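You operate a simulated robot arm through the tools that you are given. There is no shell and no other tool. Be economical: measure what you need, move in short steps, check, and stop when the job is done.

The job below is to be done with a simulated two-armed robot. You get a single attempt, and the scene is never put back.

JOB
Push the drawer of the dough table shut. Take the small pad on the right belt and put it away on the top of the drawer table. Take the small shallow pan on the right belt and put it away on the top of the end stand. Put the blue canister on the island top beside the table well away on the lower wall shelf. Take the orange pad on the island top beside the table well and put it away on the raised shelf of the side table. Pick up the open sack marked "lentils" from the top of the island table with one hand, pass it to the other hand and put it on the side shelf of the pan table. Take the slate brush on the top of the island table and put it away on the top of the press table. Stack the tin labelled "peas" from the end of the island top on top of the tin labelled "carrots". The order is free. Set down upright: small pad, blue canister, open sack.

The check looks at the end state, three seconds after you hand in, the way a careful person would. Anything else that was tipped, shoved, dropped, spilled or broken makes it a failure.

ROBOT AND FRAMES
Two 7-joint arms with fingered hands on one trunk, on a base that drives. Base frame: it is fixed to the floor where the robot stands at the start and does not move with it; the origin is under the middle of the robot, x ahead of it, y to its left, z up. Lengths are in m, angles in degrees, forces in N, time in s.
The left shoulder is at the start at [0.07, 0.145, 1.112], the right one opposite. With the tool pointing down near the work surface each hand reaches from about 0.42 to 0.78 m from the robot's upright axis, wherever it stands, measured 20 degrees to its own side. Places, roughly: blue canister [-1.25, 1.25, 0.75]; drawer of the dough table [0.8, 0.1, 0.8]; lower wall shelf (52x15 cm) [-3.7, -0.62, 0.82]; open sack [-1, 1.5, 1]; orange pad (11x8x6 cm) [-1.3, 1.4, 0.8]; raised shelf of the side table (17x63 cm) [-2.44, 1.34, 1.28]; side shelf of the pan table (30x24 cm) [-0.22, 2.92, 0.8]; slate brush (12x5x7 cm) [-1.3, 2.1, 0.8]; small pad (7x5x7 cm) [-0.4, -0.5, 1.1]; small shallow pan (33x26x5 cm) [-0.5, -0.7, 1.1]; tin [-2.25, 2, 0.75]; top of the drawer table [1.7, 1, 0.9]; top of the end stand [0.5, -2, 1]; top of the press table [-2.6, 3.8, 0.9]. Payload 3.5 kg a hand.
Tool frame (each hand has its own): the origin (TCP) lies between the finger pads and is the grasp point; the fingertips stand 0.025 m ahead of it; z points along the fingers, y is the line along which they close. The gripper opens to 0.088 m. The gripper's body begins 0.029 m behind the TCP. The gripper is a hand of 4 fingers: y runs from the thumb to the fingers, the wrist lies at [-0.013, -0.097, -0.162] in the tool frame, and closing takes about 1.5 s.
Orientation is told as [roll, pitch, yaw] about the base's x, y, z axes, in that order, counted from this pose: with the fingers straight down and the wrist toward the robot, the tool's x, y and z point along [0, 1, 0], [1, 0, 0] and [0, 0, -1] of the base frame.

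CONTROLS
- The arms move only by the tool arm_command. It takes "left_rows", "right_rows" or both (then of equal length, played together; a hand with none holds still); each is a list of rows, each a list of 2 entries, a list of its own where there are three numbers: the shift along the base's x, y, z in m, then the turn, a rotation vector about the base's x, y, z in degrees. In form: [[[x, y, z], [rx, ry, rz]], ...]. A call has 1 to 10 rows; each row is the pose to reach, as a shift and turn from the pose commanded when the call began. "left_hand" and "right_hand" are, for a hand that has rows, the gripper command, from -1 (shut) to 1 (fully open), values between in proportion, set as the call begins (left out, the last holds). Each row takes 0.2 s and may step no farther than 0.05 m and 8.6 degrees from the row before; otherwise, or with a gripper value out of range, the whole call is refused. A pose out of reach is approached as far as the arm can. The call stops where the force on the tool passes 40 N (or 10 N more than at its start, if that is more) or the arm is blocked; 0.2 s more then pass. Each finger travels about 0.045 m/s and halts on what it meets, pressing with about 28 N; the grip force reading is that of the motor and also rises with nothing between the fingers. The clock runs only during rows and for 0.2 s after the last one: add rows that repeat a pose to give the fingers time. It gives the time, the measured TCP pose, the force on the tool (base axes), the opening and the grip force at its end, in the units of the frame above (readings bear some noise), with the torque about the TCP (base axes, N m) and any sound that the robot's microphone picked up.
- Cameras (640 x 400 px; columns grow to the right, rows downward): "scene" is now at [0.0888, -0.0687, 1.4151]; the picture's right is [-0.87, -0.49, 0.00], its down [-0.36, 0.64, -0.68] and it looks along [0.34, -0.59, -0.73] (base axes); focal length 214 px, centre (320, 200). "left" rides on the left gripper at [-0.064, -0.083, -0.098] in its tool frame; the picture's right is [-0.62, -0.37, 0.69], its down [0.71, -0.63, 0.31] and it looks along [0.32, 0.68, 0.65] (tool axes); focal length 265 px, centre (320, 200). "right" rides on the right gripper at [0.064, -0.083, -0.098] in its tool frame; the picture's right is [-0.62, 0.37, -0.69], its down [-0.71, -0.63, 0.30] and it looks along [-0.32, 0.68, 0.65] (tool axes); focal length 265 px, centre (320, 200). There is no depth. A picture from a camera that has moved, and an enlarged one, comes with that camera's place and axes in the base frame and with its lens.
- camera(camera): a new picture of that camera. No time passes.
- raise_lower(by): slides the trunk up (or, below 0, down) by that many m; the arms and the scene camera ride with it, the base frame stays. It gives what a move gives, with no picture.
- roll_base(legs): drives the robot by 1 to 6 legs, each [ahead, left, turn to the left] in m, m and degrees, along the robot's own axes; the way and the turn of a leg run together, so that a leg with both is an arc; at most 1.5 m and 180 degrees a leg. The arms and the cameras ride along, it lands a little off, and it stops where it bumps. It gives what a move gives.
- move_fingers(index, middle, ring, thumb_bend, thumb_turn, hand): sets how far each is bent, from 0 (flat) to 100 (curled in); at 30 the hand is open as for a grip, at 70 the pads meet at the TCP. One left out holds its place. A second passes; each finger stops where it meets its share of the squeeze, and holds until it gets a number again. A gripper value or a shape takes the hand back. It gives what a move gives, with no picture; readings hold the bend of each and the force on the fingers (four entries, about 0 where the hand has none), thumb and palm. thumb_turn goes from beside the hand (0) to across from the fingers (100), as for a grip.
- preshape(shape, hand): the hand has 4 fingers and takes this shape, open, in about a second: jaw (thumb against the fingers, like two jaws); tri (thumb and two fingers); tip (a fingertip pinch); poke (one finger out to press); point (the index stretched); flat (the hand flat); cup (the hand cupped); fist (a fist). The gripper value then closes the fingers along that shape, each until it touches; the sizes above hold for jaw. It gives what a move gives, with no picture.
- pan_tilt(pan, tilt): turns the head with the scene camera to pan (to the left, within 86 degrees either way) and tilt (down, from -29 to 69), counted from straight ahead of the robot. It gives what a move gives.
- inspect(camera, box): a new picture of the part [left, top, right, bottom] of that camera's present view, enlarged. No time passes.
- sign_off(): hands the job in; it is judged then, once.

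Work in short steps. Places have to be worked out from the pictures, the camera data and where the tool is seen: move nearer, look again, correct. Check each grasp and each placing, and mend what went wrong. You have 483 turns and 226 pictures in all, those below and enlarged ones among them. Open the grippers and draw the arms clear of the work before you hand the job in, unless the task says otherwise.

The tools are called after ">>>" by a JSON object that holds its "name" and its "arguments". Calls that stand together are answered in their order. arm_command: Moves the arms, as the interface text tells. Its arguments: {"type":"object","properties":{"left_rows":{"type":"array","items":{"type":"array"}},"left_hand":{"type":"number"},"right_rows":{"type":"array","items":{"type":"array"}},"right_hand":{"type":"number"}},"required":[]} The other tools are called the same way: raise_lower (by) slides the trunk up or down; preshape (shape, hand) gives the hand a shape; move_fingers (index, middle, ring, thumb_bend, thumb_turn, hand) moves the fingers one by one; roll_base (legs) drives the base; pan_tilt (pan, tilt) turns the head that bears the scene camera; camera (camera) takes a picture; inspect (camera, box) takes an enlarged picture of a part of a camera's view; sign_off () hands the job in.

At the start:

```text
clock: 0.0
left_eef_pos: [0.5482, -0.0196, 1.3091]
left_ee_rot: [-2.6, -0.1, 1.4]
left_force: [0.2, -0.4, 0.4]
left_torque: [-0.02, 0.01, -0.01]
left_finger_gap: 0.0875
left_grasp_force: 0.1
left_shape: jaw
left_bend: [30.0, 30.0, 30.0, 30.0, 98.0]
left_finger forces: [0.1, 0.0, 0.0, 0.1, 0.0, 0.0]
right_eef_pos: [0.3531, -0.4356, 0.9996]
right_ee_rot: [0.0, 0.0, 0.0]
right_force: [-1.1, 0.2, -0.7]
right_torque: [-0.01, 0.0, -0.01]
right_finger_gap: 0.0875
right_grasp_force: 0.0
right_shape: jaw
right_bend: [30.0, 30.0, 30.0, 30.0, 98.0]
right_finger forces: [0.0, 0.0, 0.1, 0.0, 0.1, 0.0]
trunk travel left (down, up): [-0.675, 0.165]
robot x, y, heading: [0.0005, 0.0041, 0.1]
head pan, tilt: [-60.4, 47.1]
```

scene: 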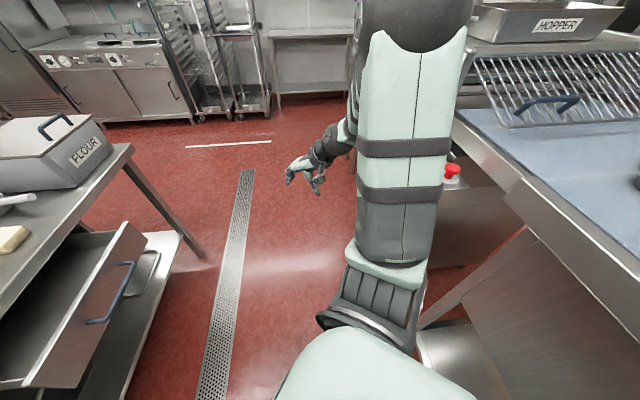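
right: 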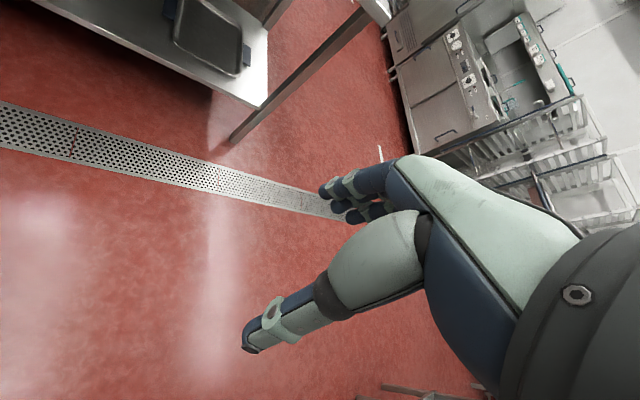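
left: 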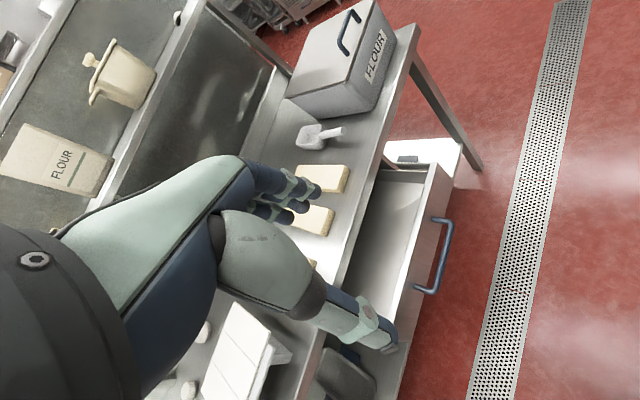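

The drawer of the dough table stands open ahead of me. I look straight ahead to measure it.

>>> {"name": "pan_tilt", "arguments": {"pan": 0, "tilt": 45}}

>>> {"name": "camera", "arguments": {"camera": "scene"}}

```text
clock: 1.3
left_eef_pos: [0.5485, -0.0165, 1.3112]
left_ee_rot: [-3.0, -0.3, 1.6]
left_force: [0.1, 0.4, -0.2]
left_torque: [-0.01, 0.0, 0.01]
left_finger_gap: 0.0877
left_grasp_force: 0.1
left_shape: jaw
left_bend: [30.0, 30.0, 30.0, 30.0, 98.0]
left_finger forces: [0.0, 0.0, 0.0, 0.0, 0.1, 0.1]
right_eef_pos: [0.3529, -0.4353, 1.0003]
right_ee_rot: [0.0, 0.0, 0.0]
right_force: [-0.7, 0.5, 0.3]
right_torque: [0.02, 0.01, 0.03]
right_finger_gap: 0.0876
right_grasp_force: 0.1
right_shape: jaw
right_bend: [30.0, 30.0, 30.0, 30.0, 98.0]
right_finger forces: [0.1, 0.0, 0.0, 0.0, 0.0, 0.1]
trunk travel left (down, up): [-0.675, 0.165]
robot x, y, heading: [-0.0003, -0.0006, 0.1]
head pan, tilt: [0.0, 45.0]
```

```text
222 pictures are left
camera scene: at [0.1309, 0.0005, 1.4181], right [0.0, -1.0, 0.0], down [-0.71, 0.0, -0.71], along [0.71, 0.0, -0.71], focal length 214 px, centre (320, 200)
```

scene: 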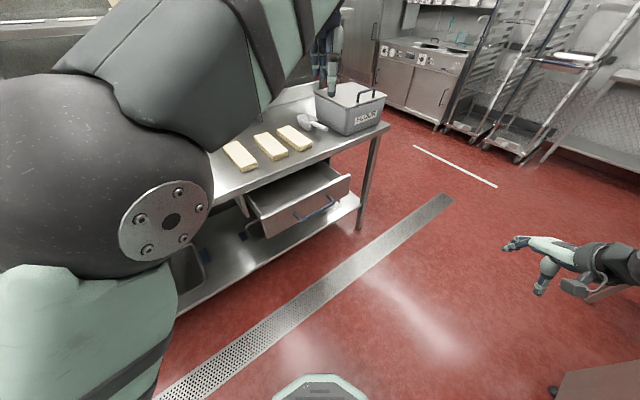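

The drawer front lies near (0.76, 0.03), and the table is turned so that the push direction is about +35°. I turn the robot to face it, which puts the right hand opposite the front, and look again.

>>> {"name": "roll_base", "arguments": {"legs": [[0, 0, 35]]}}

>>> {"name": "pan_tilt", "arguments": {"pan": -30, "tilt": 50}}

>>> {"name": "camera", "arguments": {"camera": "scene"}}

>>> {"name": "camera", "arguments": {"camera": "right"}}

```text
clock: 3.4
left_eef_pos: [0.4578, 0.3027, 1.3114]
left_ee_rot: [-3.0, -0.1, 36.7]
left_force: [-0.2, -0.1, 0.5]
left_torque: [0.01, 0.02, -0.01]
left_finger_gap: 0.0879
left_grasp_force: 0.1
left_shape: jaw
left_bend: [30.0, 30.0, 30.0, 30.0, 98.0]
left_finger forces: [0.0, 0.0, 0.0, 0.0, 0.0, 0.1]
right_eef_pos: [0.5413, -0.151, 0.999]
right_ee_rot: [0.0, 0.0, 35.2]
right_force: [0.7, 0.2, 0.5]
right_torque: [0.01, 0.03, 0.0]
right_finger_gap: 0.0874
right_grasp_force: 0.0
right_shape: jaw
right_bend: [30.0, 30.0, 30.0, 30.0, 98.0]
right_finger forces: [0.0, 0.1, 0.0, 0.1, 0.1, 0.1]
trunk travel left (down, up): [-0.675, 0.165]
robot x, y, heading: [-0.0009, -0.0, 35.4]
head pan, tilt: [0.0, 45.0]
```

```text
clock: 4.3
left_eef_pos: [0.4576, 0.3027, 1.3103]
left_ee_rot: [-3.1, -0.3, 36.6]
left_force: [-0.1, -0.4, -1.0]
left_torque: [0.01, 0.0, 0.01]
left_finger_gap: 0.0875
left_grasp_force: 0.0
left_shape: jaw
left_bend: [30.0, 30.0, 30.0, 30.0, 98.0]
left_finger forces: [0.0, 0.0, 0.1, 0.0, 0.0, 0.1]
right_eef_pos: [0.5405, -0.1509, 0.9993]
right_ee_rot: [0.1, 0.1, 35.3]
right_force: [0.0, -0.4, 0.9]
right_torque: [0.01, 0.01, 0.03]
right_finger_gap: 0.0877
right_grasp_force: 0.0
right_shape: jaw
right_bend: [30.0, 30.0, 30.0, 30.0, 98.0]
right_finger forces: [0.1, 0.1, 0.1, 0.0, 0.0, 0.0]
trunk travel left (down, up): [-0.675, 0.165]
robot x, y, heading: [-0.0007, 0.0019, 35.4]
head pan, tilt: [-30.0, 50.0]
```

```text
221 pictures are left
camera scene: at [0.1172, 0.0366, 1.4112], right [0.09, -1.0, 0.0], down [-0.76, -0.07, -0.64], along [0.64, 0.06, -0.77], focal length 214 px, centre (320, 200)
```

scene: 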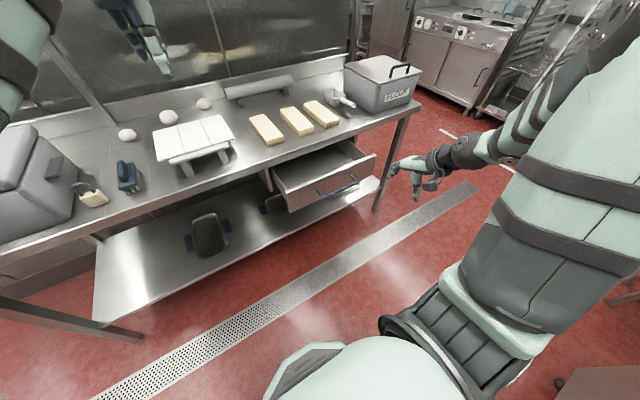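

```text
220 pictures are left
camera right: at [0.4341, -0.1466, 1.0979], right [0.66, -0.29, 0.69], down [-0.1, -0.95, -0.3], along [0.75, 0.13, -0.65], focal length 265 px, centre (320, 200)
```

right: 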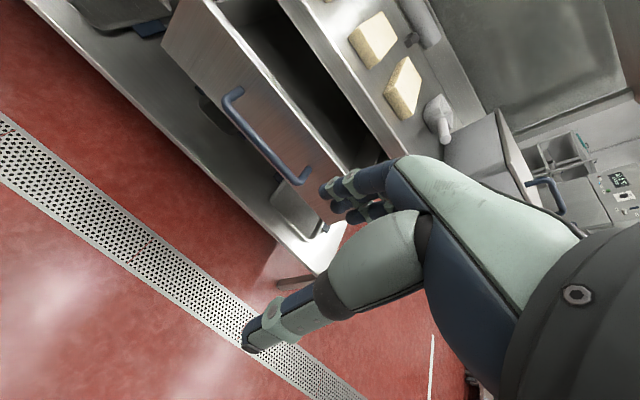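

The handle triangulates to about (0.695, 0.02, 0.79). I close the right hand, bring it level with the drawer front, and look before pushing.

>>> {"name": "arm_command", "arguments": {"right_rows": [[[-0.006, 0.008, -0.045], [0, 0, 0]], [[-0.012, 0.016, -0.09], [0, 0, 0]], [[-0.02, 0.028, -0.135], [0, 0, 0]], [[-0.029, 0.04, -0.175], [0, 0, 0]], [[-0.029, 0.04, -0.175], [0, 0, 0]], [[-0.029, 0.04, -0.175], [0, 0, 0]], [[-0.029, 0.04, -0.175], [0, 0, 0]]], "right_hand": -1}}

>>> {"name": "camera", "arguments": {"camera": "scene"}}

>>> {"name": "camera", "arguments": {"camera": "right"}}

```text
clock: 5.9
left_eef_pos: [0.4575, 0.3031, 1.3114]
left_ee_rot: [-3.1, -0.2, 36.6]
left_force: [0.6, -1.5, -0.3]
left_torque: [0.0, 0.0, 0.0]
left_finger_gap: 0.0877
left_grasp_force: 0.0
left_shape: jaw
left_bend: [30.0, 30.0, 30.0, 30.0, 98.0]
left_finger forces: [0.0, 0.0, 0.2, 0.0, 0.0, 0.0]
right_eef_pos: [0.5123, -0.1118, 0.8258]
right_ee_rot: [0.0, 0.0, 35.2]
right_force: [0.0, -0.2, -0.2]
right_torque: [0.0, 0.01, -0.01]
right_finger_gap: 0.0
right_grasp_force: 27.9
right_shape: jaw
right_bend: [70.0, 70.0, 70.0, 39.0, 100.0]
right_finger forces: [0.1, 0.0, 0.0, 0.1, 0.0, 0.1]
trunk travel left (down, up): [-0.675, 0.165]
robot x, y, heading: [-0.0038, 0.0012, 35.2]
head pan, tilt: [-30.0, 50.0]
```

```text
219 pictures are left
camera scene: at [0.1177, 0.0364, 1.4111], right [0.09, -1.0, 0.0], down [-0.76, -0.07, -0.64], along [0.64, 0.06, -0.77], focal length 214 px, centre (320, 200)
```

scene: 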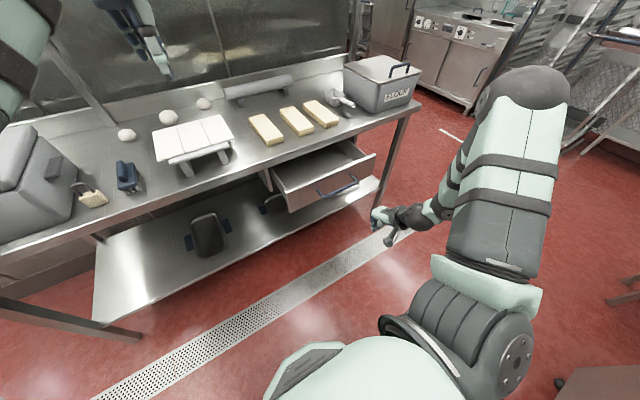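

```text
218 pictures are left
camera right: at [0.4051, -0.1061, 0.923], right [0.66, -0.29, 0.69], down [-0.1, -0.95, -0.3], along [0.75, 0.13, -0.65], focal length 265 px, centre (320, 200)
```

right: 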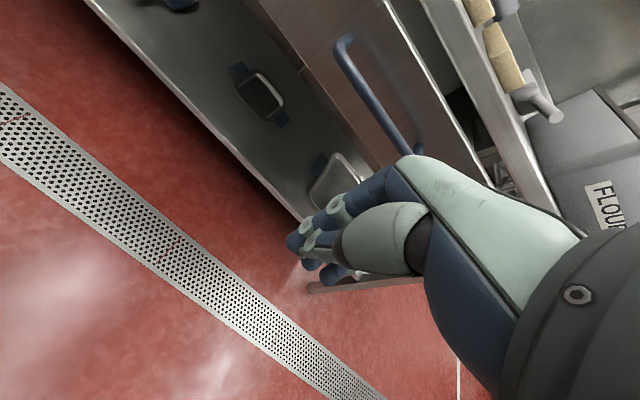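

The hand is lined up with the handle's middle, about 0.22 m short of it. I push along the table's normal.

>>> {"name": "arm_command", "arguments": {"right_rows": [[[0.033, 0.023, -0.015], [0, 0, 0]], [[0.065, 0.046, -0.02], [0, 0, 0]], [[0.098, 0.07, -0.02], [0, 0, 0]], [[0.131, 0.093, -0.02], [0, 0, 0]], [[0.155, 0.11, -0.02], [0, 0, 0]], [[0.175, 0.124, -0.02], [0, 0, 0]], [[0.195, 0.138, -0.02], [0, 0, 0]], [[0.215, 0.152, -0.02], [0, 0, 0]]]}}

>>> {"name": "camera", "arguments": {"camera": "scene"}}

```text
clock: 7.7
left_eef_pos: [0.4572, 0.3029, 1.3111]
left_ee_rot: [-3.1, -0.3, 36.7]
left_force: [-0.8, -0.4, 1.0]
left_torque: [-0.03, 0.03, 0.0]
left_finger_gap: 0.0876
left_grasp_force: 0.0
left_shape: jaw
left_bend: [30.0, 30.0, 30.0, 30.0, 98.0]
left_finger forces: [0.0, 0.1, 0.1, 0.0, 0.1, 0.0]
right_eef_pos: [0.7277, 0.0393, 0.8041]
right_ee_rot: [0.0, 0.1, 35.1]
right_force: [-2.0, -1.9, 0.5]
right_torque: [0.0, -0.03, 0.0]
right_finger_gap: 0.0
right_grasp_force: 28.2
right_shape: jaw
right_bend: [70.0, 70.0, 70.0, 39.0, 100.0]
right_finger forces: [0.0, 1.1, 0.0, 0.0, 0.1, 0.0]
trunk travel left (down, up): [-0.675, 0.165]
robot x, y, heading: [-0.0023, -0.0003, 35.2]
head pan, tilt: [-30.0, 50.0]
```

```text
217 pictures are left
camera scene: at [0.1181, 0.037, 1.4111], right [0.09, -1.0, 0.0], down [-0.76, -0.07, -0.64], along [0.64, 0.06, -0.77], focal length 214 px, centre (320, 200)
```

scene: 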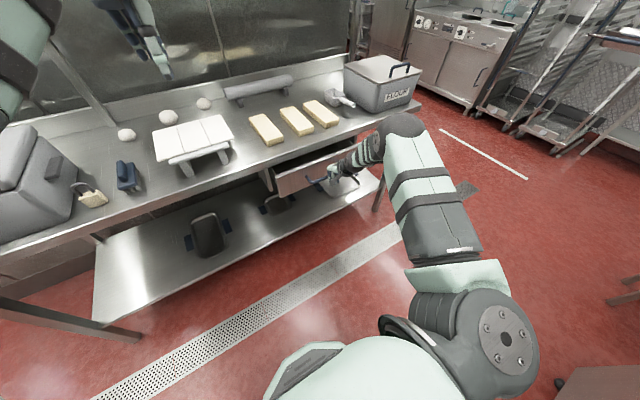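

The drawer is sliding in with a light push of about 3 N. The arm is near its reach, so I drive the base ahead to finish.

>>> {"name": "roll_base", "arguments": {"legs": [[0.1, 0, 0]]}}

>>> {"name": "camera", "arguments": {"camera": "scene"}}

```text
clock: 8.8
left_eef_pos: [0.5039, 0.3386, 1.3121]
left_ee_rot: [-3.4, -0.4, 36.5]
left_force: [0.1, 0.1, 0.8]
left_torque: [-0.02, -0.03, -0.01]
left_finger_gap: 0.0877
left_grasp_force: 0.1
left_shape: jaw
left_bend: [30.0, 30.0, 30.0, 30.0, 98.0]
left_finger forces: [0.0, 0.0, 0.0, 0.0, 0.1, 0.0]
right_eef_pos: [0.773, 0.0708, 0.8081]
right_ee_rot: [-0.1, 0.5, 35.0]
right_force: [-11.8, -10.6, 12.0]
right_torque: [-0.04, -0.19, -0.2]
right_finger_gap: 0.0
right_grasp_force: 28.3
right_shape: jaw
right_bend: [70.0, 70.0, 70.0, 44.0, 100.0]
right_finger forces: [0.1, 30.1, 2.9, 0.1, 0.1, 0.0]
trunk travel left (down, up): [-0.675, 0.165]
robot x, y, heading: [0.0502, 0.037, 35.2]
head pan, tilt: [-30.0, 50.0]
stopped in leg 1: the force on the tool passed its limit at 94 N (the readings are from after the stop); the commanded pose is now the measured one
```

```text
216 pictures are left
camera scene: at [0.1634, 0.0725, 1.4116], right [0.09, -1.0, 0.0], down [-0.76, -0.07, -0.65], along [0.64, 0.06, -0.76], focal length 214 px, centre (320, 200)
```

scene: 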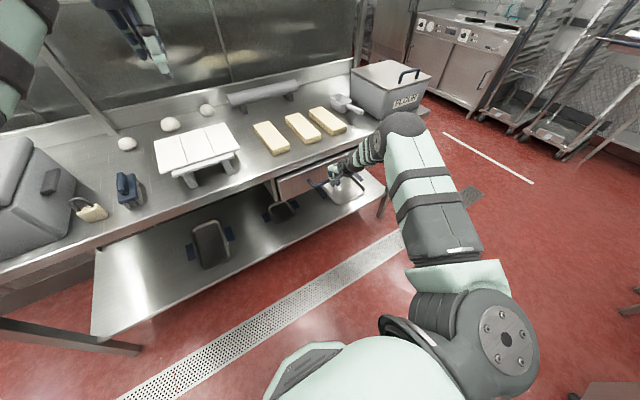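

A hard stop came after 0.056 m: either the drawer is shut or the hand is on the table edge. I look closely.

>>> {"name": "inspect", "arguments": {"camera": "scene", "box": [230, 120, 430, 240]}}

>>> {"name": "camera", "arguments": {"camera": "right"}}

```text
3.20 times, centred on (330, 180) of scene
camera zoom: at [0.1634, 0.0725, 1.4116], right [0.09, -1.0, 0.0], down [-0.76, -0.07, -0.65], along [0.64, 0.06, -0.76], focal length 686 px, centre (288, 264)
```

zoom: 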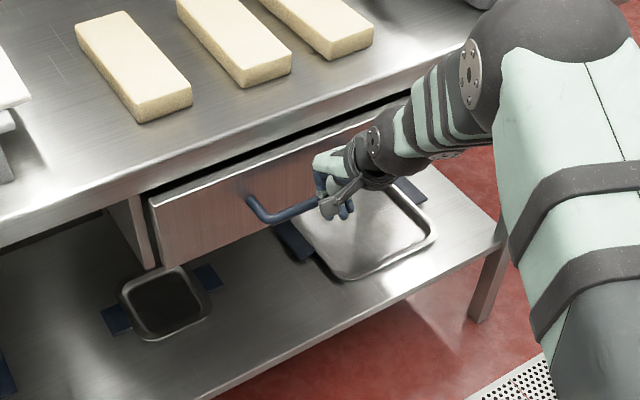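

```text
214 pictures are left
camera right: at [0.668, 0.0762, 0.9071], right [0.66, -0.29, 0.69], down [-0.11, -0.95, -0.3], along [0.74, 0.12, -0.66], focal length 265 px, centre (320, 200)
```

right: 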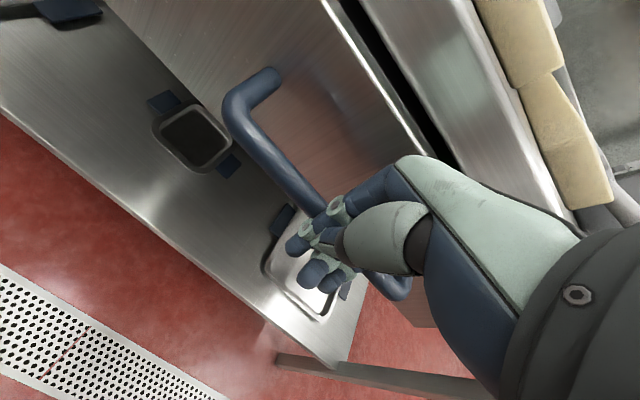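

The drawer is still some 4–5 cm open, and the back of the hand is likely near the table's edge. I back off and tilt the hand 45° so the fingers lead and the wrist stays low and behind.

>>> {"name": "arm_command", "arguments": {"right_rows": [[[-0.033, -0.023, -0.01], [0, 0, 0]], [[-0.066, -0.046, -0.02], [3.5, -5.0, 0]], [[-0.09, -0.064, -0.02], [8.2, -11.7, 0]], [[-0.1, -0.07, -0.02], [12.7, -18.0, 0]], [[-0.1, -0.07, -0.02], [17, -24.2, 0]], [[-0.1, -0.07, -0.02], [21.4, -30.5, 0]], [[-0.1, -0.07, -0.02], [25.9, -36.8, 0]], [[-0.1, -0.07, -0.02], [25.9, -36.8, 0]]]}}

>>> {"name": "camera", "arguments": {"camera": "right"}}

>>> {"name": "inspect", "arguments": {"camera": "scene", "box": [230, 120, 430, 240]}}

```text
clock: 10.6
left_eef_pos: [0.5085, 0.3395, 1.3108]
left_ee_rot: [-3.2, -0.1, 36.8]
left_force: [0.7, 0.5, -0.5]
left_torque: [-0.03, -0.03, 0.0]
left_finger_gap: 0.0876
left_grasp_force: 0.1
left_shape: jaw
left_bend: [30.0, 30.0, 30.0, 30.0, 98.0]
left_finger forces: [0.0, 0.1, 0.0, 0.1, 0.0, 0.2]
right_eef_pos: [0.6743, 0.003, 0.7851]
right_ee_rot: [0.0, -44.5, 35.3]
right_force: [0.5, -0.5, 0.4]
right_torque: [-0.03, 0.01, 0.01]
right_finger_gap: 0.0
right_grasp_force: 28.1
right_shape: jaw
right_bend: [70.0, 70.0, 70.0, 72.0, 100.0]
right_finger forces: [0.0, 0.0, 0.0, 0.0, 0.0, 0.0]
trunk travel left (down, up): [-0.675, 0.165]
robot x, y, heading: [0.049, 0.0371, 35.1]
head pan, tilt: [-30.0, 50.0]
```

```text
213 pictures are left
camera right: at [0.5327, -0.0184, 0.7966], right [0.18, -0.63, 0.75], down [0.22, -0.72, -0.66], along [0.96, 0.28, 0.01], focal length 265 px, centre (320, 200)
```

right: 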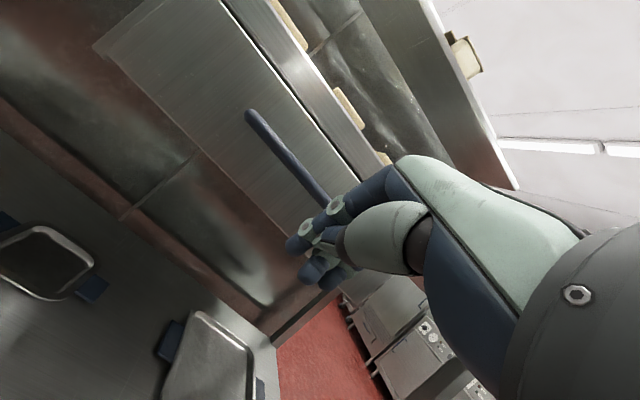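

```text
3.20 times, centred on (330, 180) of scene
camera zoom: at [0.1691, 0.0736, 1.4112], right [0.09, -1.0, 0.0], down [-0.76, -0.07, -0.64], along [0.64, 0.06, -0.77], focal length 686 px, centre (288, 264)
```

zoom: 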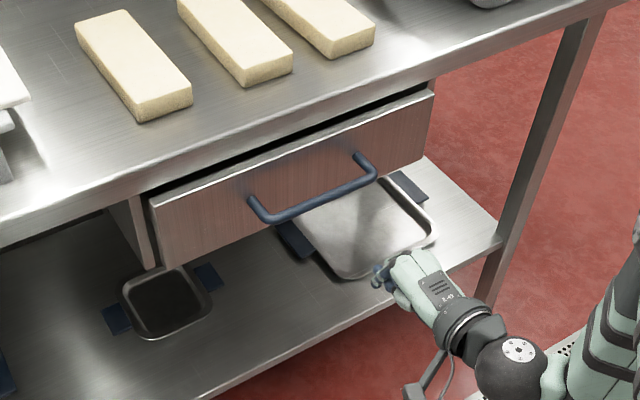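

The handle is 0.15 m straight ahead of the fingertips. I push again with the tilted hand.

>>> {"name": "arm_command", "arguments": {"right_rows": [[[0.027, 0.031, 0.015], [0, 0, 0]], [[0.06, 0.054, 0.015], [0, 0, 0]], [[0.084, 0.072, 0.015], [0, 0, 0]], [[0.1, 0.083, 0.015], [0, 0, 0]], [[0.117, 0.095, 0.015], [0, 0, 0]], [[0.133, 0.106, 0.015], [0, 0, 0]], [[0.15, 0.118, 0.015], [0, 0, 0]], [[0.166, 0.13, 0.015], [0, 0, 0]]]}}

>>> {"name": "inspect", "arguments": {"camera": "scene", "box": [230, 120, 430, 240]}}

```text
clock: 11.6
left_eef_pos: [0.5066, 0.3365, 1.3132]
left_ee_rot: [-3.3, -0.3, 36.5]
left_force: [-0.1, 0.2, 0.4]
left_torque: [-0.01, -0.01, -0.02]
left_finger_gap: 0.0877
left_grasp_force: 0.0
left_shape: jaw
left_bend: [30.0, 30.0, 30.0, 30.0, 98.0]
left_finger forces: [0.0, 0.1, 0.0, 0.0, 0.1, 0.0]
right_eef_pos: [0.7692, 0.0781, 0.7928]
right_ee_rot: [0.3, -43.2, 35.1]
right_force: [-20.3, -12.1, 4.0]
right_torque: [0.05, -0.31, -0.19]
right_finger_gap: 0.0
right_grasp_force: 28.3
right_shape: jaw
right_bend: [70.0, 70.0, 70.0, 45.0, 100.0]
right_finger forces: [0.0, 35.3, 3.4, 0.0, 0.1, 0.1]
trunk travel left (down, up): [-0.675, 0.165]
robot x, y, heading: [0.0546, 0.0379, 34.9]
head pan, tilt: [-30.0, 50.0]
stopped in row 5 (right hand): the force on the tool passed its limit at 60 N (the readings are from after the stop); the commanded pose is now the measured one
```

```text
3.20 times, centred on (330, 180) of scene
camera zoom: at [0.1658, 0.0707, 1.4116], right [0.09, -1.0, 0.0], down [-0.76, -0.07, -0.64], along [0.64, 0.06, -0.76], focal length 686 px, centre (288, 264)
```

zoom: 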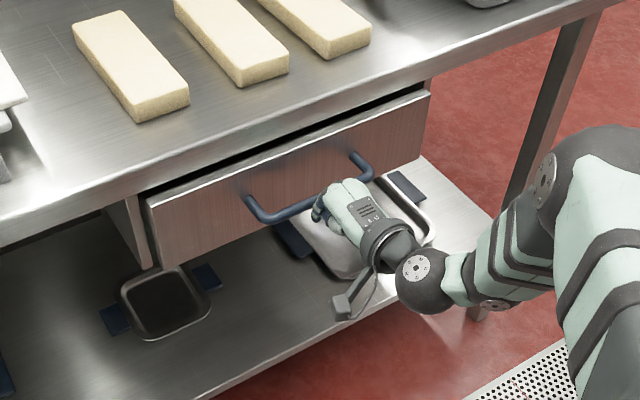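

The same hard stop occurs at the same place with a different hand pose, so the drawer may be against its cabinet. I back off and check with other views.

>>> {"name": "arm_command", "arguments": {"right_rows": [[[-0.033, -0.023, 0], [0, 0, 0]], [[-0.066, -0.046, 0], [0, 0, 0]], [[-0.1, -0.07, 0], [0, 0, 0]], [[-0.13, -0.1, 0], [0, 0, 0]]]}}

>>> {"name": "camera", "arguments": {"camera": "left"}}

>>> {"name": "camera", "arguments": {"camera": "right"}}

>>> {"name": "inspect", "arguments": {"camera": "scene", "box": [250, 130, 380, 210]}}

```text
clock: 12.6
left_eef_pos: [0.5086, 0.338, 1.3131]
left_ee_rot: [-3.2, -0.3, 36.6]
left_force: [0.4, 0.2, 0.9]
left_torque: [0.06, -0.01, 0.0]
left_finger_gap: 0.0877
left_grasp_force: 0.0
left_shape: jaw
left_bend: [30.0, 30.0, 30.0, 30.0, 98.0]
left_finger forces: [0.0, 0.0, 0.0, 0.0, 0.0, 0.0]
right_eef_pos: [0.6418, -0.0187, 0.7954]
right_ee_rot: [0.4, -43.7, 35.1]
right_force: [0.6, 0.3, -0.8]
right_torque: [-0.01, -0.02, 0.0]
right_finger_gap: 0.0
right_grasp_force: 27.9
right_shape: jaw
right_bend: [70.0, 70.0, 70.0, 72.0, 100.0]
right_finger forces: [0.0, 0.0, 0.0, 0.0, 0.0, 0.0]
trunk travel left (down, up): [-0.675, 0.165]
robot x, y, heading: [0.0478, 0.0353, 35.0]
head pan, tilt: [-30.0, 50.0]
```

```text
210 pictures are left
camera left: at [0.4763, 0.2382, 1.4137], right [0.1, -0.75, -0.66], down [-0.92, 0.19, -0.35], along [0.38, 0.64, -0.67], focal length 265 px, centre (320, 200)
```

left: 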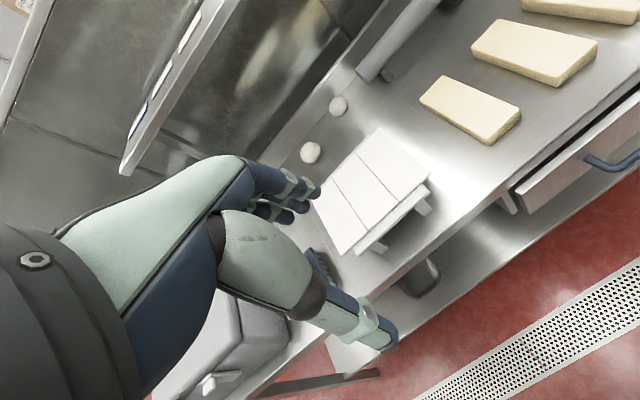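

```text
209 pictures are left
camera right: at [0.4986, -0.0416, 0.8086], right [0.19, -0.63, 0.75], down [0.21, -0.72, -0.66], along [0.96, 0.28, 0.0], focal length 265 px, centre (320, 200)
```

right: 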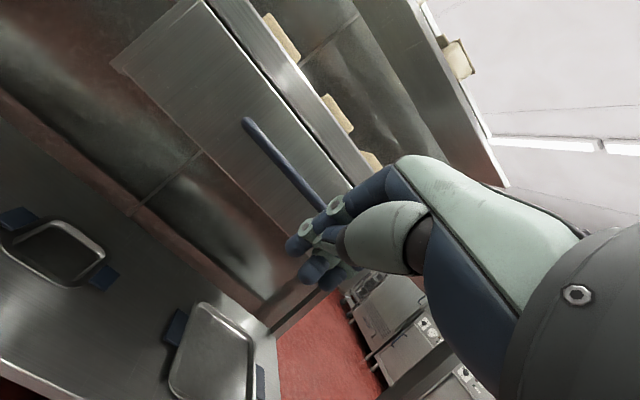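

```text
4.92 times, centred on (315, 170) of scene
camera zoom: at [0.1671, 0.0699, 1.4115], right [0.09, -1.0, 0.0], down [-0.76, -0.07, -0.64], along [0.64, 0.06, -0.77], focal length 1056 px, centre (345, 348)
```

zoom: 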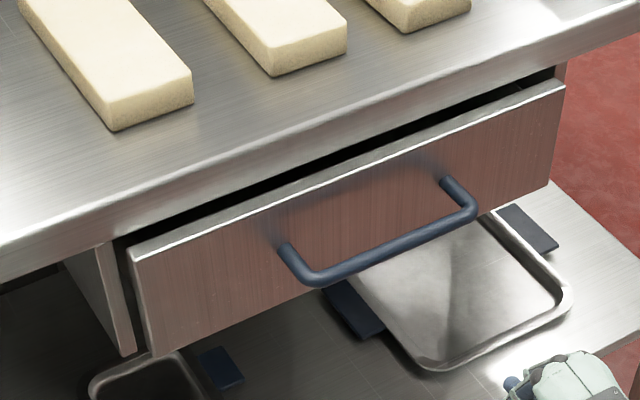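

The handle didn't move during the second 60 N push, which suggests the drawer is home. One enlarged side view will settle whether the front sits against the cabinet.

>>> {"name": "inspect", "arguments": {"camera": "left", "box": [480, 100, 640, 220]}}

```text
3.33 times, centred on (560, 160) of left
camera zoom: at [0.4763, 0.2382, 1.4137], right [0.1, -0.75, -0.66], down [-0.92, 0.19, -0.35], along [0.38, 0.64, -0.67], focal length 885 px, centre (-480, 333)
```

zoom: 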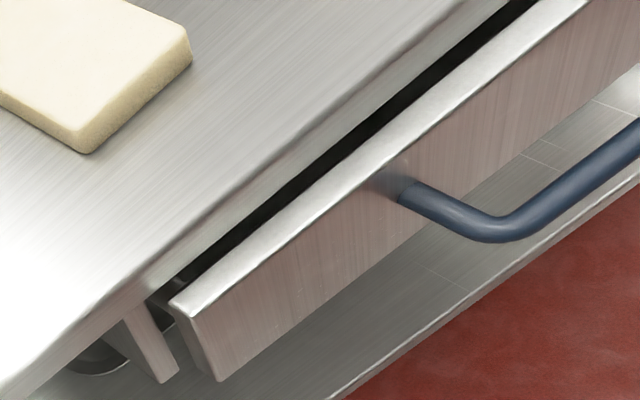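

The front panel lies against the cabinet's front edge: the drawer is shut. I bring the right hand up level again, then look round toward the right belt.

>>> {"name": "arm_command", "arguments": {"right_rows": [[[-0.03, -0.02, 0.03], [-4.9, 7.0, 0]], [[-0.055, -0.038, 0.075], [-9.7, 13.9, 0]], [[-0.06, -0.04, 0.12], [-14.5, 20.7, 0]], [[-0.06, -0.04, 0.165], [-19.3, 27.5, 0]], [[-0.06, -0.04, 0.21], [-24.0, 34.1, 0]], [[-0.06, -0.04, 0.25], [-25.2, 35.8, 0]], [[-0.06, -0.04, 0.29], [-25.2, 35.8, 0]]], "right_hand": 1}}

>>> {"name": "pan_tilt", "arguments": {"pan": -86, "tilt": 30}}

>>> {"name": "camera", "arguments": {"camera": "scene"}}

>>> {"name": "pan_tilt", "arguments": {"pan": 80, "tilt": 30}}

>>> {"name": "camera", "arguments": {"camera": "scene"}}

```text
refused: row 2 steps farther than a row can; nothing moved
```

```text
clock: 13.9
left_eef_pos: [0.5098, 0.3387, 1.3111]
left_ee_rot: [-3.2, -0.3, 36.6]
left_force: [-0.3, -0.6, -0.6]
left_torque: [0.01, -0.01, -0.02]
left_finger_gap: 0.0876
left_grasp_force: 0.1
left_shape: jaw
left_bend: [30.0, 30.0, 30.0, 30.0, 98.0]
left_finger forces: [0.1, 0.0, 0.0, 0.0, 0.0, 0.0]
right_eef_pos: [0.6429, -0.0189, 0.7921]
right_ee_rot: [0.3, -43.5, 35.1]
right_force: [-0.3, -0.4, 0.2]
right_torque: [0.0, 0.01, 0.0]
right_finger_gap: 0.0001
right_grasp_force: 28.2
right_shape: jaw
right_bend: [70.0, 70.0, 70.0, 72.0, 100.0]
right_finger forces: [0.1, 0.0, 0.1, 0.0, 0.0, 0.0]
trunk travel left (down, up): [-0.675, 0.165]
robot x, y, heading: [0.0504, 0.0358, 34.9]
head pan, tilt: [-85.9, 30.0]
```

```text
206 pictures are left
camera scene: at [0.1494, -0.0046, 1.4407], right [-0.78, -0.63, 0.0], down [-0.32, 0.39, -0.87], along [0.55, -0.67, -0.5], focal length 214 px, centre (320, 200)
```

scene: 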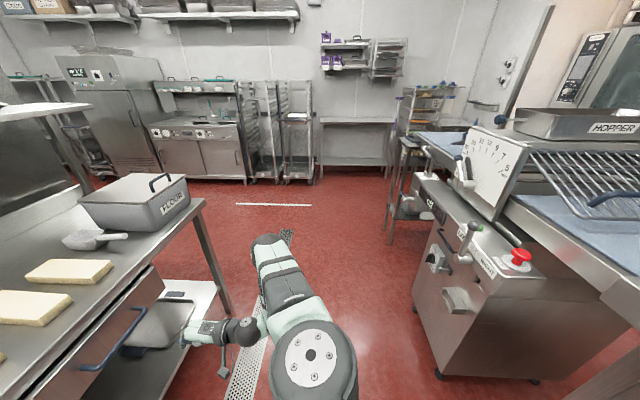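

```text
clock: 16.4
left_eef_pos: [0.5099, 0.3381, 1.3105]
left_ee_rot: [-3.2, -0.3, 36.5]
left_force: [-0.1, -0.9, -0.2]
left_torque: [0.0, 0.01, -0.01]
left_finger_gap: 0.0882
left_grasp_force: 0.0
left_shape: jaw
left_bend: [30.0, 30.0, 30.0, 30.0, 98.0]
left_finger forces: [0.0, 0.1, 0.0, 0.0, 0.0, 0.0]
right_eef_pos: [0.6429, -0.0186, 0.7944]
right_ee_rot: [0.2, -43.4, 35.2]
right_force: [-0.8, 0.0, 1.0]
right_torque: [0.03, 0.01, -0.03]
right_finger_gap: 0.0
right_grasp_force: 27.9
right_shape: jaw
right_bend: [70.0, 70.0, 70.0, 72.0, 100.0]
right_finger forces: [0.0, 0.0, 0.0, 0.1, 0.0, 0.0]
trunk travel left (down, up): [-0.675, 0.165]
robot x, y, heading: [0.0505, 0.0336, 35.3]
head pan, tilt: [80.0, 30.0]
```

```text
205 pictures are left
camera scene: at [0.054, 0.1473, 1.4407], right [0.91, 0.42, 0.0], down [0.21, -0.45, -0.87], along [-0.37, 0.78, -0.5], focal length 214 px, centre (320, 200)
```

scene: 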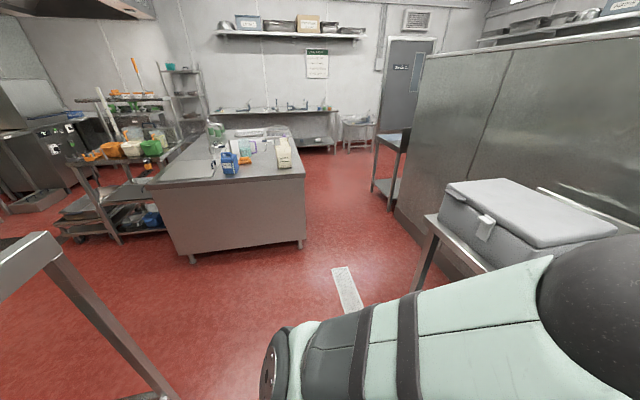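

The views show the aisle: belt machine behind me, parallel to the dough table. I tuck both hands close and level before turning toward the belt.

>>> {"name": "arm_command", "arguments": {"right_rows": [[[-0.009, 0, 0.041], [-2.5, 3.6, 0]], [[-0.019, 0, 0.082], [-6, 8.6, 0]], [[-0.028, 0, 0.123], [-9.8, 14, 0]], [[-0.037, 0, 0.164], [-13.5, 19.3, 0]], [[-0.046, 0, 0.205], [-17.3, 24.7, 0]], [[-0.056, 0, 0.246], [-21, 30, 0]], [[-0.065, 0, 0.287], [-25.1, 35.8, 0]], [[-0.074, 0, 0.328], [-25.1, 35.8, 0]], [[-0.084, 0, 0.369], [-25.1, 35.8, 0]], [[-0.093, 0, 0.41], [-25.1, 35.8, 0]]], "right_hand": 1, "left_rows": [[[-0.03, 0.016, -0.006], [0, 0, 0]], [[-0.06, 0.032, -0.012], [0, 0, 0]], [[-0.09, 0.048, -0.018], [0, 0, 0]], [[-0.12, 0.064, -0.024], [0, 0, 0]], [[-0.15, 0.08, -0.03], [0, 0, 0]], [[-0.18, 0.096, -0.036], [0, 0, 0]], [[-0.21, 0.112, -0.042], [0, 0, 0]], [[-0.24, 0.128, -0.048], [0, 0, 0]], [[-0.27, 0.144, -0.054], [0, 0, 0]], [[-0.295, 0.16, -0.06], [0, 0, 0]]]}}

>>> {"name": "camera", "arguments": {"camera": "scene"}}

```text
clock: 18.6
left_eef_pos: [0.2416, 0.5086, 1.236]
left_ee_rot: [-3.2, -0.2, 36.5]
left_force: [0.2, 0.2, 0.1]
left_torque: [-0.01, -0.04, -0.04]
left_finger_gap: 0.0875
left_grasp_force: 0.1
left_shape: jaw
left_bend: [30.0, 30.0, 30.0, 30.0, 98.0]
left_finger forces: [0.0, 0.0, 0.0, 0.0, 0.1, 0.1]
left hand out of reach, approached as far as the arm can: row 9, 10
right_eef_pos: [0.5461, -0.0165, 1.204]
right_ee_rot: [0.1, 0.3, 35.0]
right_force: [0.4, 1.4, -0.9]
right_torque: [-0.04, -0.05, -0.03]
right_finger_gap: 0.0877
right_grasp_force: 0.1
right_shape: jaw
right_bend: [30.0, 30.0, 30.0, 30.0, 98.0]
right_finger forces: [0.1, 0.0, 0.0, 0.0, 0.0, 0.0]
trunk travel left (down, up): [-0.675, 0.165]
robot x, y, heading: [0.0526, 0.0355, 35.0]
head pan, tilt: [80.0, 30.0]
```

```text
204 pictures are left
camera scene: at [0.0525, 0.1493, 1.4406], right [0.91, 0.42, 0.0], down [0.21, -0.45, -0.87], along [-0.37, 0.78, -0.5], focal length 214 px, centre (320, 200)
```

scene: 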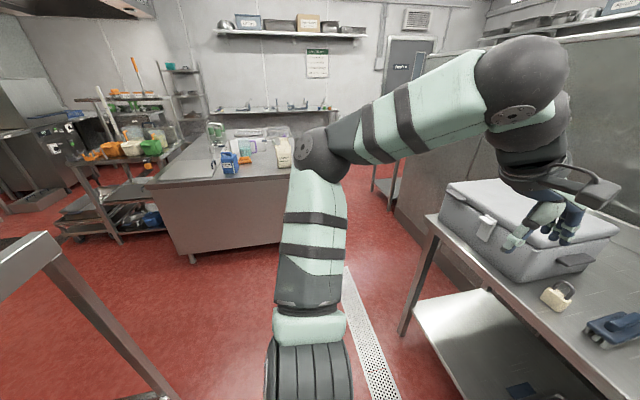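

Arms are tucked. I turn 180° to face the belt and look.

>>> {"name": "roll_base", "arguments": {"legs": [[0, 0, 90], [0, 0, 90]]}}

>>> {"name": "pan_tilt", "arguments": {"pan": 15, "tilt": 40}}

>>> {"name": "camera", "arguments": {"camera": "scene"}}

>>> {"name": "camera", "arguments": {"camera": "left"}}

```text
clock: 24.7
left_eef_pos: [-0.4449, -0.0685, 1.245]
left_ee_rot: [-3.1, -1.8, 160.1]
left_force: [-10.4, 13.7, 6.0]
left_torque: [-0.4, -0.03, -0.57]
left_finger_gap: 0.0877
left_grasp_force: 0.1
left_shape: jaw
left_bend: [30.0, 30.0, 30.0, 30.0, 98.0]
left_finger forces: [0.0, 16.9, 0.0, 0.0, 0.0, 0.0]
right_eef_pos: [-0.1951, 0.4742, 1.2011]
right_ee_rot: [0.4, 0.4, 160.6]
right_force: [0.1, -0.7, -0.1]
right_torque: [0.02, -0.01, -0.01]
right_finger_gap: 0.0877
right_grasp_force: 0.1
right_shape: jaw
right_bend: [30.0, 30.0, 30.0, 30.0, 98.0]
right_finger forces: [0.1, 0.1, 0.0, 0.1, 0.1, 0.1]
trunk travel left (down, up): [-0.675, 0.165]
robot x, y, heading: [0.049, 0.0373, 160.8]
head pan, tilt: [80.0, 30.0]
stopped in leg 2: the force on the tool passed its limit at 54 N (the readings are from after the stop); the commanded pose is now the measured one
```

```text
clock: 26.1
left_eef_pos: [-0.4454, -0.0698, 1.2433]
left_ee_rot: [-3.2, -1.7, 160.4]
left_force: [-11.0, 15.2, 11.2]
left_torque: [-0.45, 0.14, -0.59]
left_finger_gap: 0.088
left_grasp_force: 0.0
left_shape: jaw
left_bend: [30.0, 30.0, 30.0, 30.0, 98.0]
left_finger forces: [0.0, 21.0, 0.0, 0.1, 0.0, 0.1]
right_eef_pos: [-0.1961, 0.4774, 1.2006]
right_ee_rot: [0.5, 0.4, 160.7]
right_force: [0.0, 0.8, -0.2]
right_torque: [-0.03, -0.02, 0.03]
right_finger_gap: 0.0877
right_grasp_force: 0.0
right_shape: jaw
right_bend: [30.0, 30.0, 30.0, 30.0, 98.0]
right_finger forces: [0.1, 0.0, 0.0, 0.0, 0.1, 0.0]
trunk travel left (down, up): [-0.675, 0.165]
robot x, y, heading: [0.0522, 0.0322, 160.7]
head pan, tilt: [15.0, 40.0]
```

```text
203 pictures are left
camera scene: at [-0.0838, 0.0658, 1.4251], right [0.07, 1.0, 0.0], down [0.64, -0.05, -0.76], along [-0.76, 0.05, -0.64], focal length 214 px, centre (320, 200)
```

scene: 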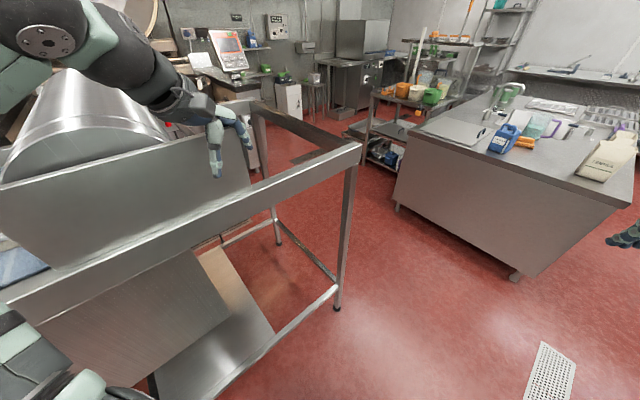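

```text
202 pictures are left
camera left: at [-0.3433, -0.0433, 1.3425], right [0.55, 0.5, -0.67], down [0.35, -0.86, -0.36], along [-0.76, -0.03, -0.65], focal length 265 px, centre (320, 200)
```

left: 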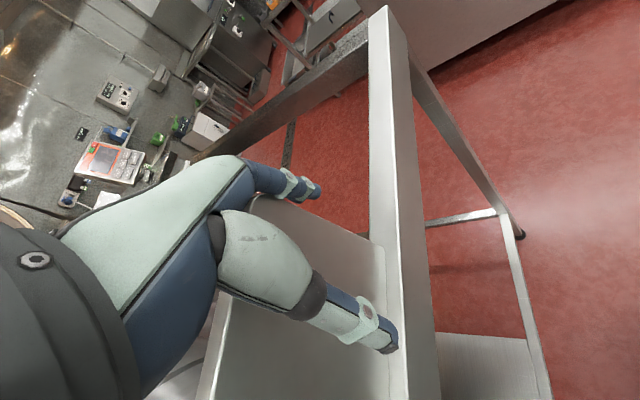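

The left hand bumped the metal guard of the belt's drum. I turn back, slide along the aisle by 0.35 m away from it, and look before turning again.

>>> {"name": "roll_base", "arguments": {"legs": [[0, 0, -36], [-0.35, 0, 0]]}}

>>> {"name": "pan_tilt", "arguments": {"pan": 75, "tilt": 35}}

>>> {"name": "camera", "arguments": {"camera": "scene"}}

>>> {"name": "camera", "arguments": {"camera": "left"}}

```text
clock: 30.1
left_eef_pos: [-0.2127, -0.0535, 1.2425]
left_ee_rot: [-3.4, -1.7, 124.2]
left_force: [-0.1, 0.2, 0.0]
left_torque: [0.03, -0.01, 0.01]
left_finger_gap: 0.0877
left_grasp_force: 0.0
left_shape: jaw
left_bend: [30.0, 30.0, 30.0, 30.0, 98.0]
left_finger forces: [0.1, 0.0, 0.0, 0.0, 0.0, 0.0]
right_eef_pos: [0.312, 0.2402, 1.2021]
right_ee_rot: [0.3, 0.2, 124.5]
right_force: [-0.3, -0.2, -0.2]
right_torque: [0.0, 0.03, -0.02]
right_finger_gap: 0.0878
right_grasp_force: 0.0
right_shape: jaw
right_bend: [30.0, 30.0, 30.0, 30.0, 98.0]
right_finger forces: [0.0, 0.0, 0.0, 0.1, 0.1, 0.1]
trunk travel left (down, up): [-0.675, 0.165]
robot x, y, heading: [0.2488, -0.2553, 124.2]
head pan, tilt: [15.0, 40.0]
```

```text
clock: 31.4
left_eef_pos: [-0.2118, -0.0548, 1.2425]
left_ee_rot: [-3.2, -1.5, 124.2]
left_force: [0.2, -0.2, -0.3]
left_torque: [0.0, -0.01, 0.0]
left_finger_gap: 0.0875
left_grasp_force: 0.1
left_shape: jaw
left_bend: [30.0, 30.0, 30.0, 30.0, 98.0]
left_finger forces: [0.0, 0.1, 0.0, 0.0, 0.0, 0.0]
right_eef_pos: [0.3131, 0.2383, 1.2032]
right_ee_rot: [0.2, 0.3, 124.6]
right_force: [0.9, 0.2, 0.3]
right_torque: [0.02, 0.03, -0.01]
right_finger_gap: 0.0878
right_grasp_force: 0.0
right_shape: jaw
right_bend: [30.0, 30.0, 30.0, 30.0, 98.0]
right_finger forces: [0.0, 0.0, 0.1, 0.0, 0.0, 0.1]
trunk travel left (down, up): [-0.675, 0.165]
robot x, y, heading: [0.2511, -0.257, 124.3]
head pan, tilt: [75.0, 35.0]
```

```text
201 pictures are left
camera scene: at [0.1404, -0.2442, 1.4329], right [-0.33, 0.94, 0.0], down [0.54, 0.19, -0.82], along [-0.77, -0.27, -0.57], focal length 214 px, centre (320, 200)
```

scene: 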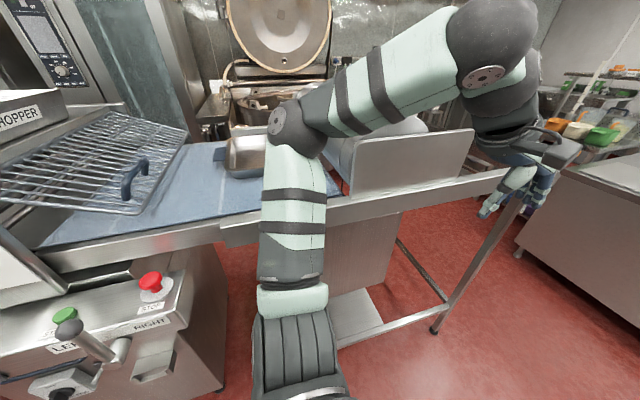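

```text
200 pictures are left
camera left: at [-0.1142, -0.0934, 1.3423], right [0.74, 0.08, -0.67], down [-0.23, -0.9, -0.36], along [-0.63, 0.42, -0.65], focal length 265 px, centre (320, 200)
```

left: 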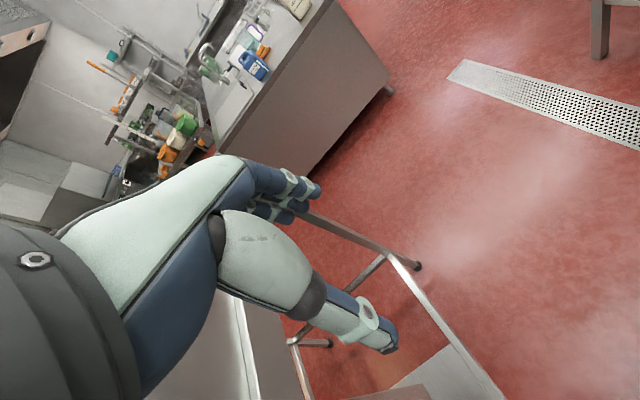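

I see the blue belt with the pan on it, behind my arm. From here the left hand clears the guard; I turn to face the belt squarely.

>>> {"name": "roll_base", "arguments": {"legs": [[0, 0, 91]]}}

>>> {"name": "pan_tilt", "arguments": {"pan": 0, "tilt": 45}}

>>> {"name": "camera", "arguments": {"camera": "scene"}}

>>> {"name": "camera", "arguments": {"camera": "left"}}

>>> {"name": "camera", "arguments": {"camera": "right"}}

```text
clock: 33.5
left_eef_pos: [-0.2414, -0.3031, 1.2475]
left_ee_rot: [-3.1, -2.3, 151.7]
left_force: [10.3, 4.7, 1.1]
left_torque: [-0.12, 0.29, -0.31]
left_finger_gap: 0.0877
left_grasp_force: 0.1
left_shape: jaw
left_bend: [30.0, 30.0, 33.0, 30.0, 98.0]
left_finger forces: [0.1, 0.0, 11.6, 0.0, 0.0, 0.1]
right_eef_pos: [0.0595, 0.2041, 1.2023]
right_ee_rot: [0.3, 0.1, 154.6]
right_force: [0.0, -0.5, -0.4]
right_torque: [-0.03, 0.0, 0.0]
right_finger_gap: 0.0876
right_grasp_force: 0.1
right_shape: jaw
right_bend: [30.0, 30.0, 30.0, 30.0, 98.0]
right_finger forces: [0.0, 0.1, 0.1, 0.0, 0.0, 0.1]
trunk travel left (down, up): [-0.675, 0.165]
robot x, y, heading: [0.2504, -0.2604, 154.6]
head pan, tilt: [75.0, 35.0]
stopped in leg 1: the force on the tool passed its limit at 56 N (the readings are from after the stop); the commanded pose is now the measured one
```

```text
clock: 34.9
left_eef_pos: [-0.2413, -0.3025, 1.2479]
left_ee_rot: [-3.2, -2.1, 152.0]
left_force: [10.8, 7.0, 2.7]
left_torque: [-0.14, 0.39, -0.32]
left_finger_gap: 0.0878
left_grasp_force: 0.1
left_shape: jaw
left_bend: [30.0, 30.0, 33.0, 30.0, 98.0]
left_finger forces: [0.1, 0.0, 12.5, 0.0, 0.0, 0.2]
right_eef_pos: [0.0606, 0.2041, 1.202]
right_ee_rot: [0.4, 0.0, 154.6]
right_force: [-0.4, 1.0, 0.2]
right_torque: [-0.03, -0.02, 0.01]
right_finger_gap: 0.088
right_grasp_force: 0.0
right_shape: jaw
right_bend: [30.0, 30.0, 30.0, 30.0, 98.0]
right_finger forces: [0.0, 0.0, 0.0, 0.1, 0.1, 0.1]
trunk travel left (down, up): [-0.675, 0.165]
robot x, y, heading: [0.2579, -0.2528, 154.4]
head pan, tilt: [0.0, 45.0]
```

```text
199 pictures are left
camera scene: at [0.1379, -0.1968, 1.4184], right [0.43, 0.9, 0.0], down [0.64, -0.31, -0.71], along [-0.64, 0.3, -0.71], focal length 214 px, centre (320, 200)
```

scene: 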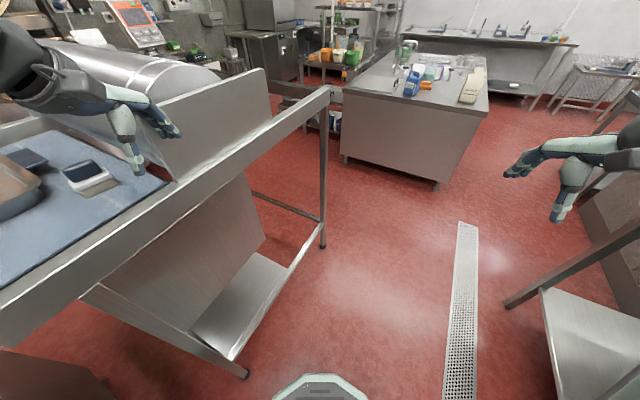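

```text
198 pictures are left
camera left: at [-0.136, -0.2929, 1.3462], right [0.61, 0.42, -0.67], down [0.22, -0.9, -0.37], along [-0.76, 0.08, -0.64], focal length 265 px, centre (320, 200)
```

left: 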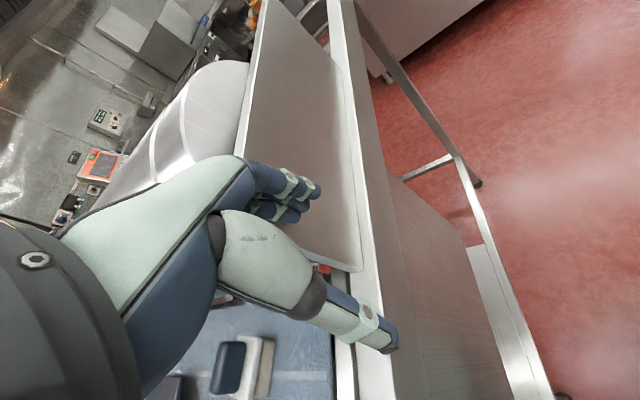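

```text
197 pictures are left
camera right: at [0.106, 0.1114, 1.3015], right [-0.07, 0.72, 0.69], down [0.88, 0.37, -0.31], along [-0.48, 0.58, -0.66], focal length 265 px, centre (320, 200)
```

right: 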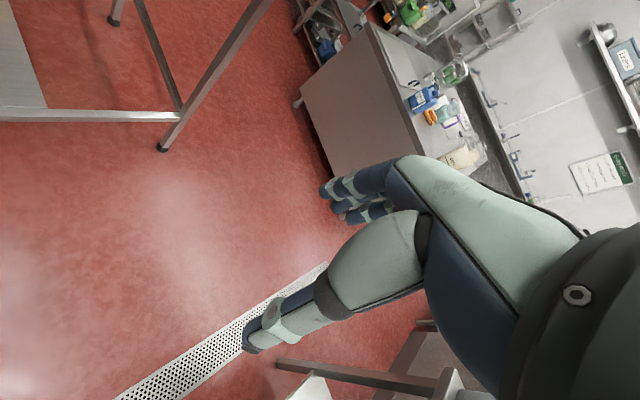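

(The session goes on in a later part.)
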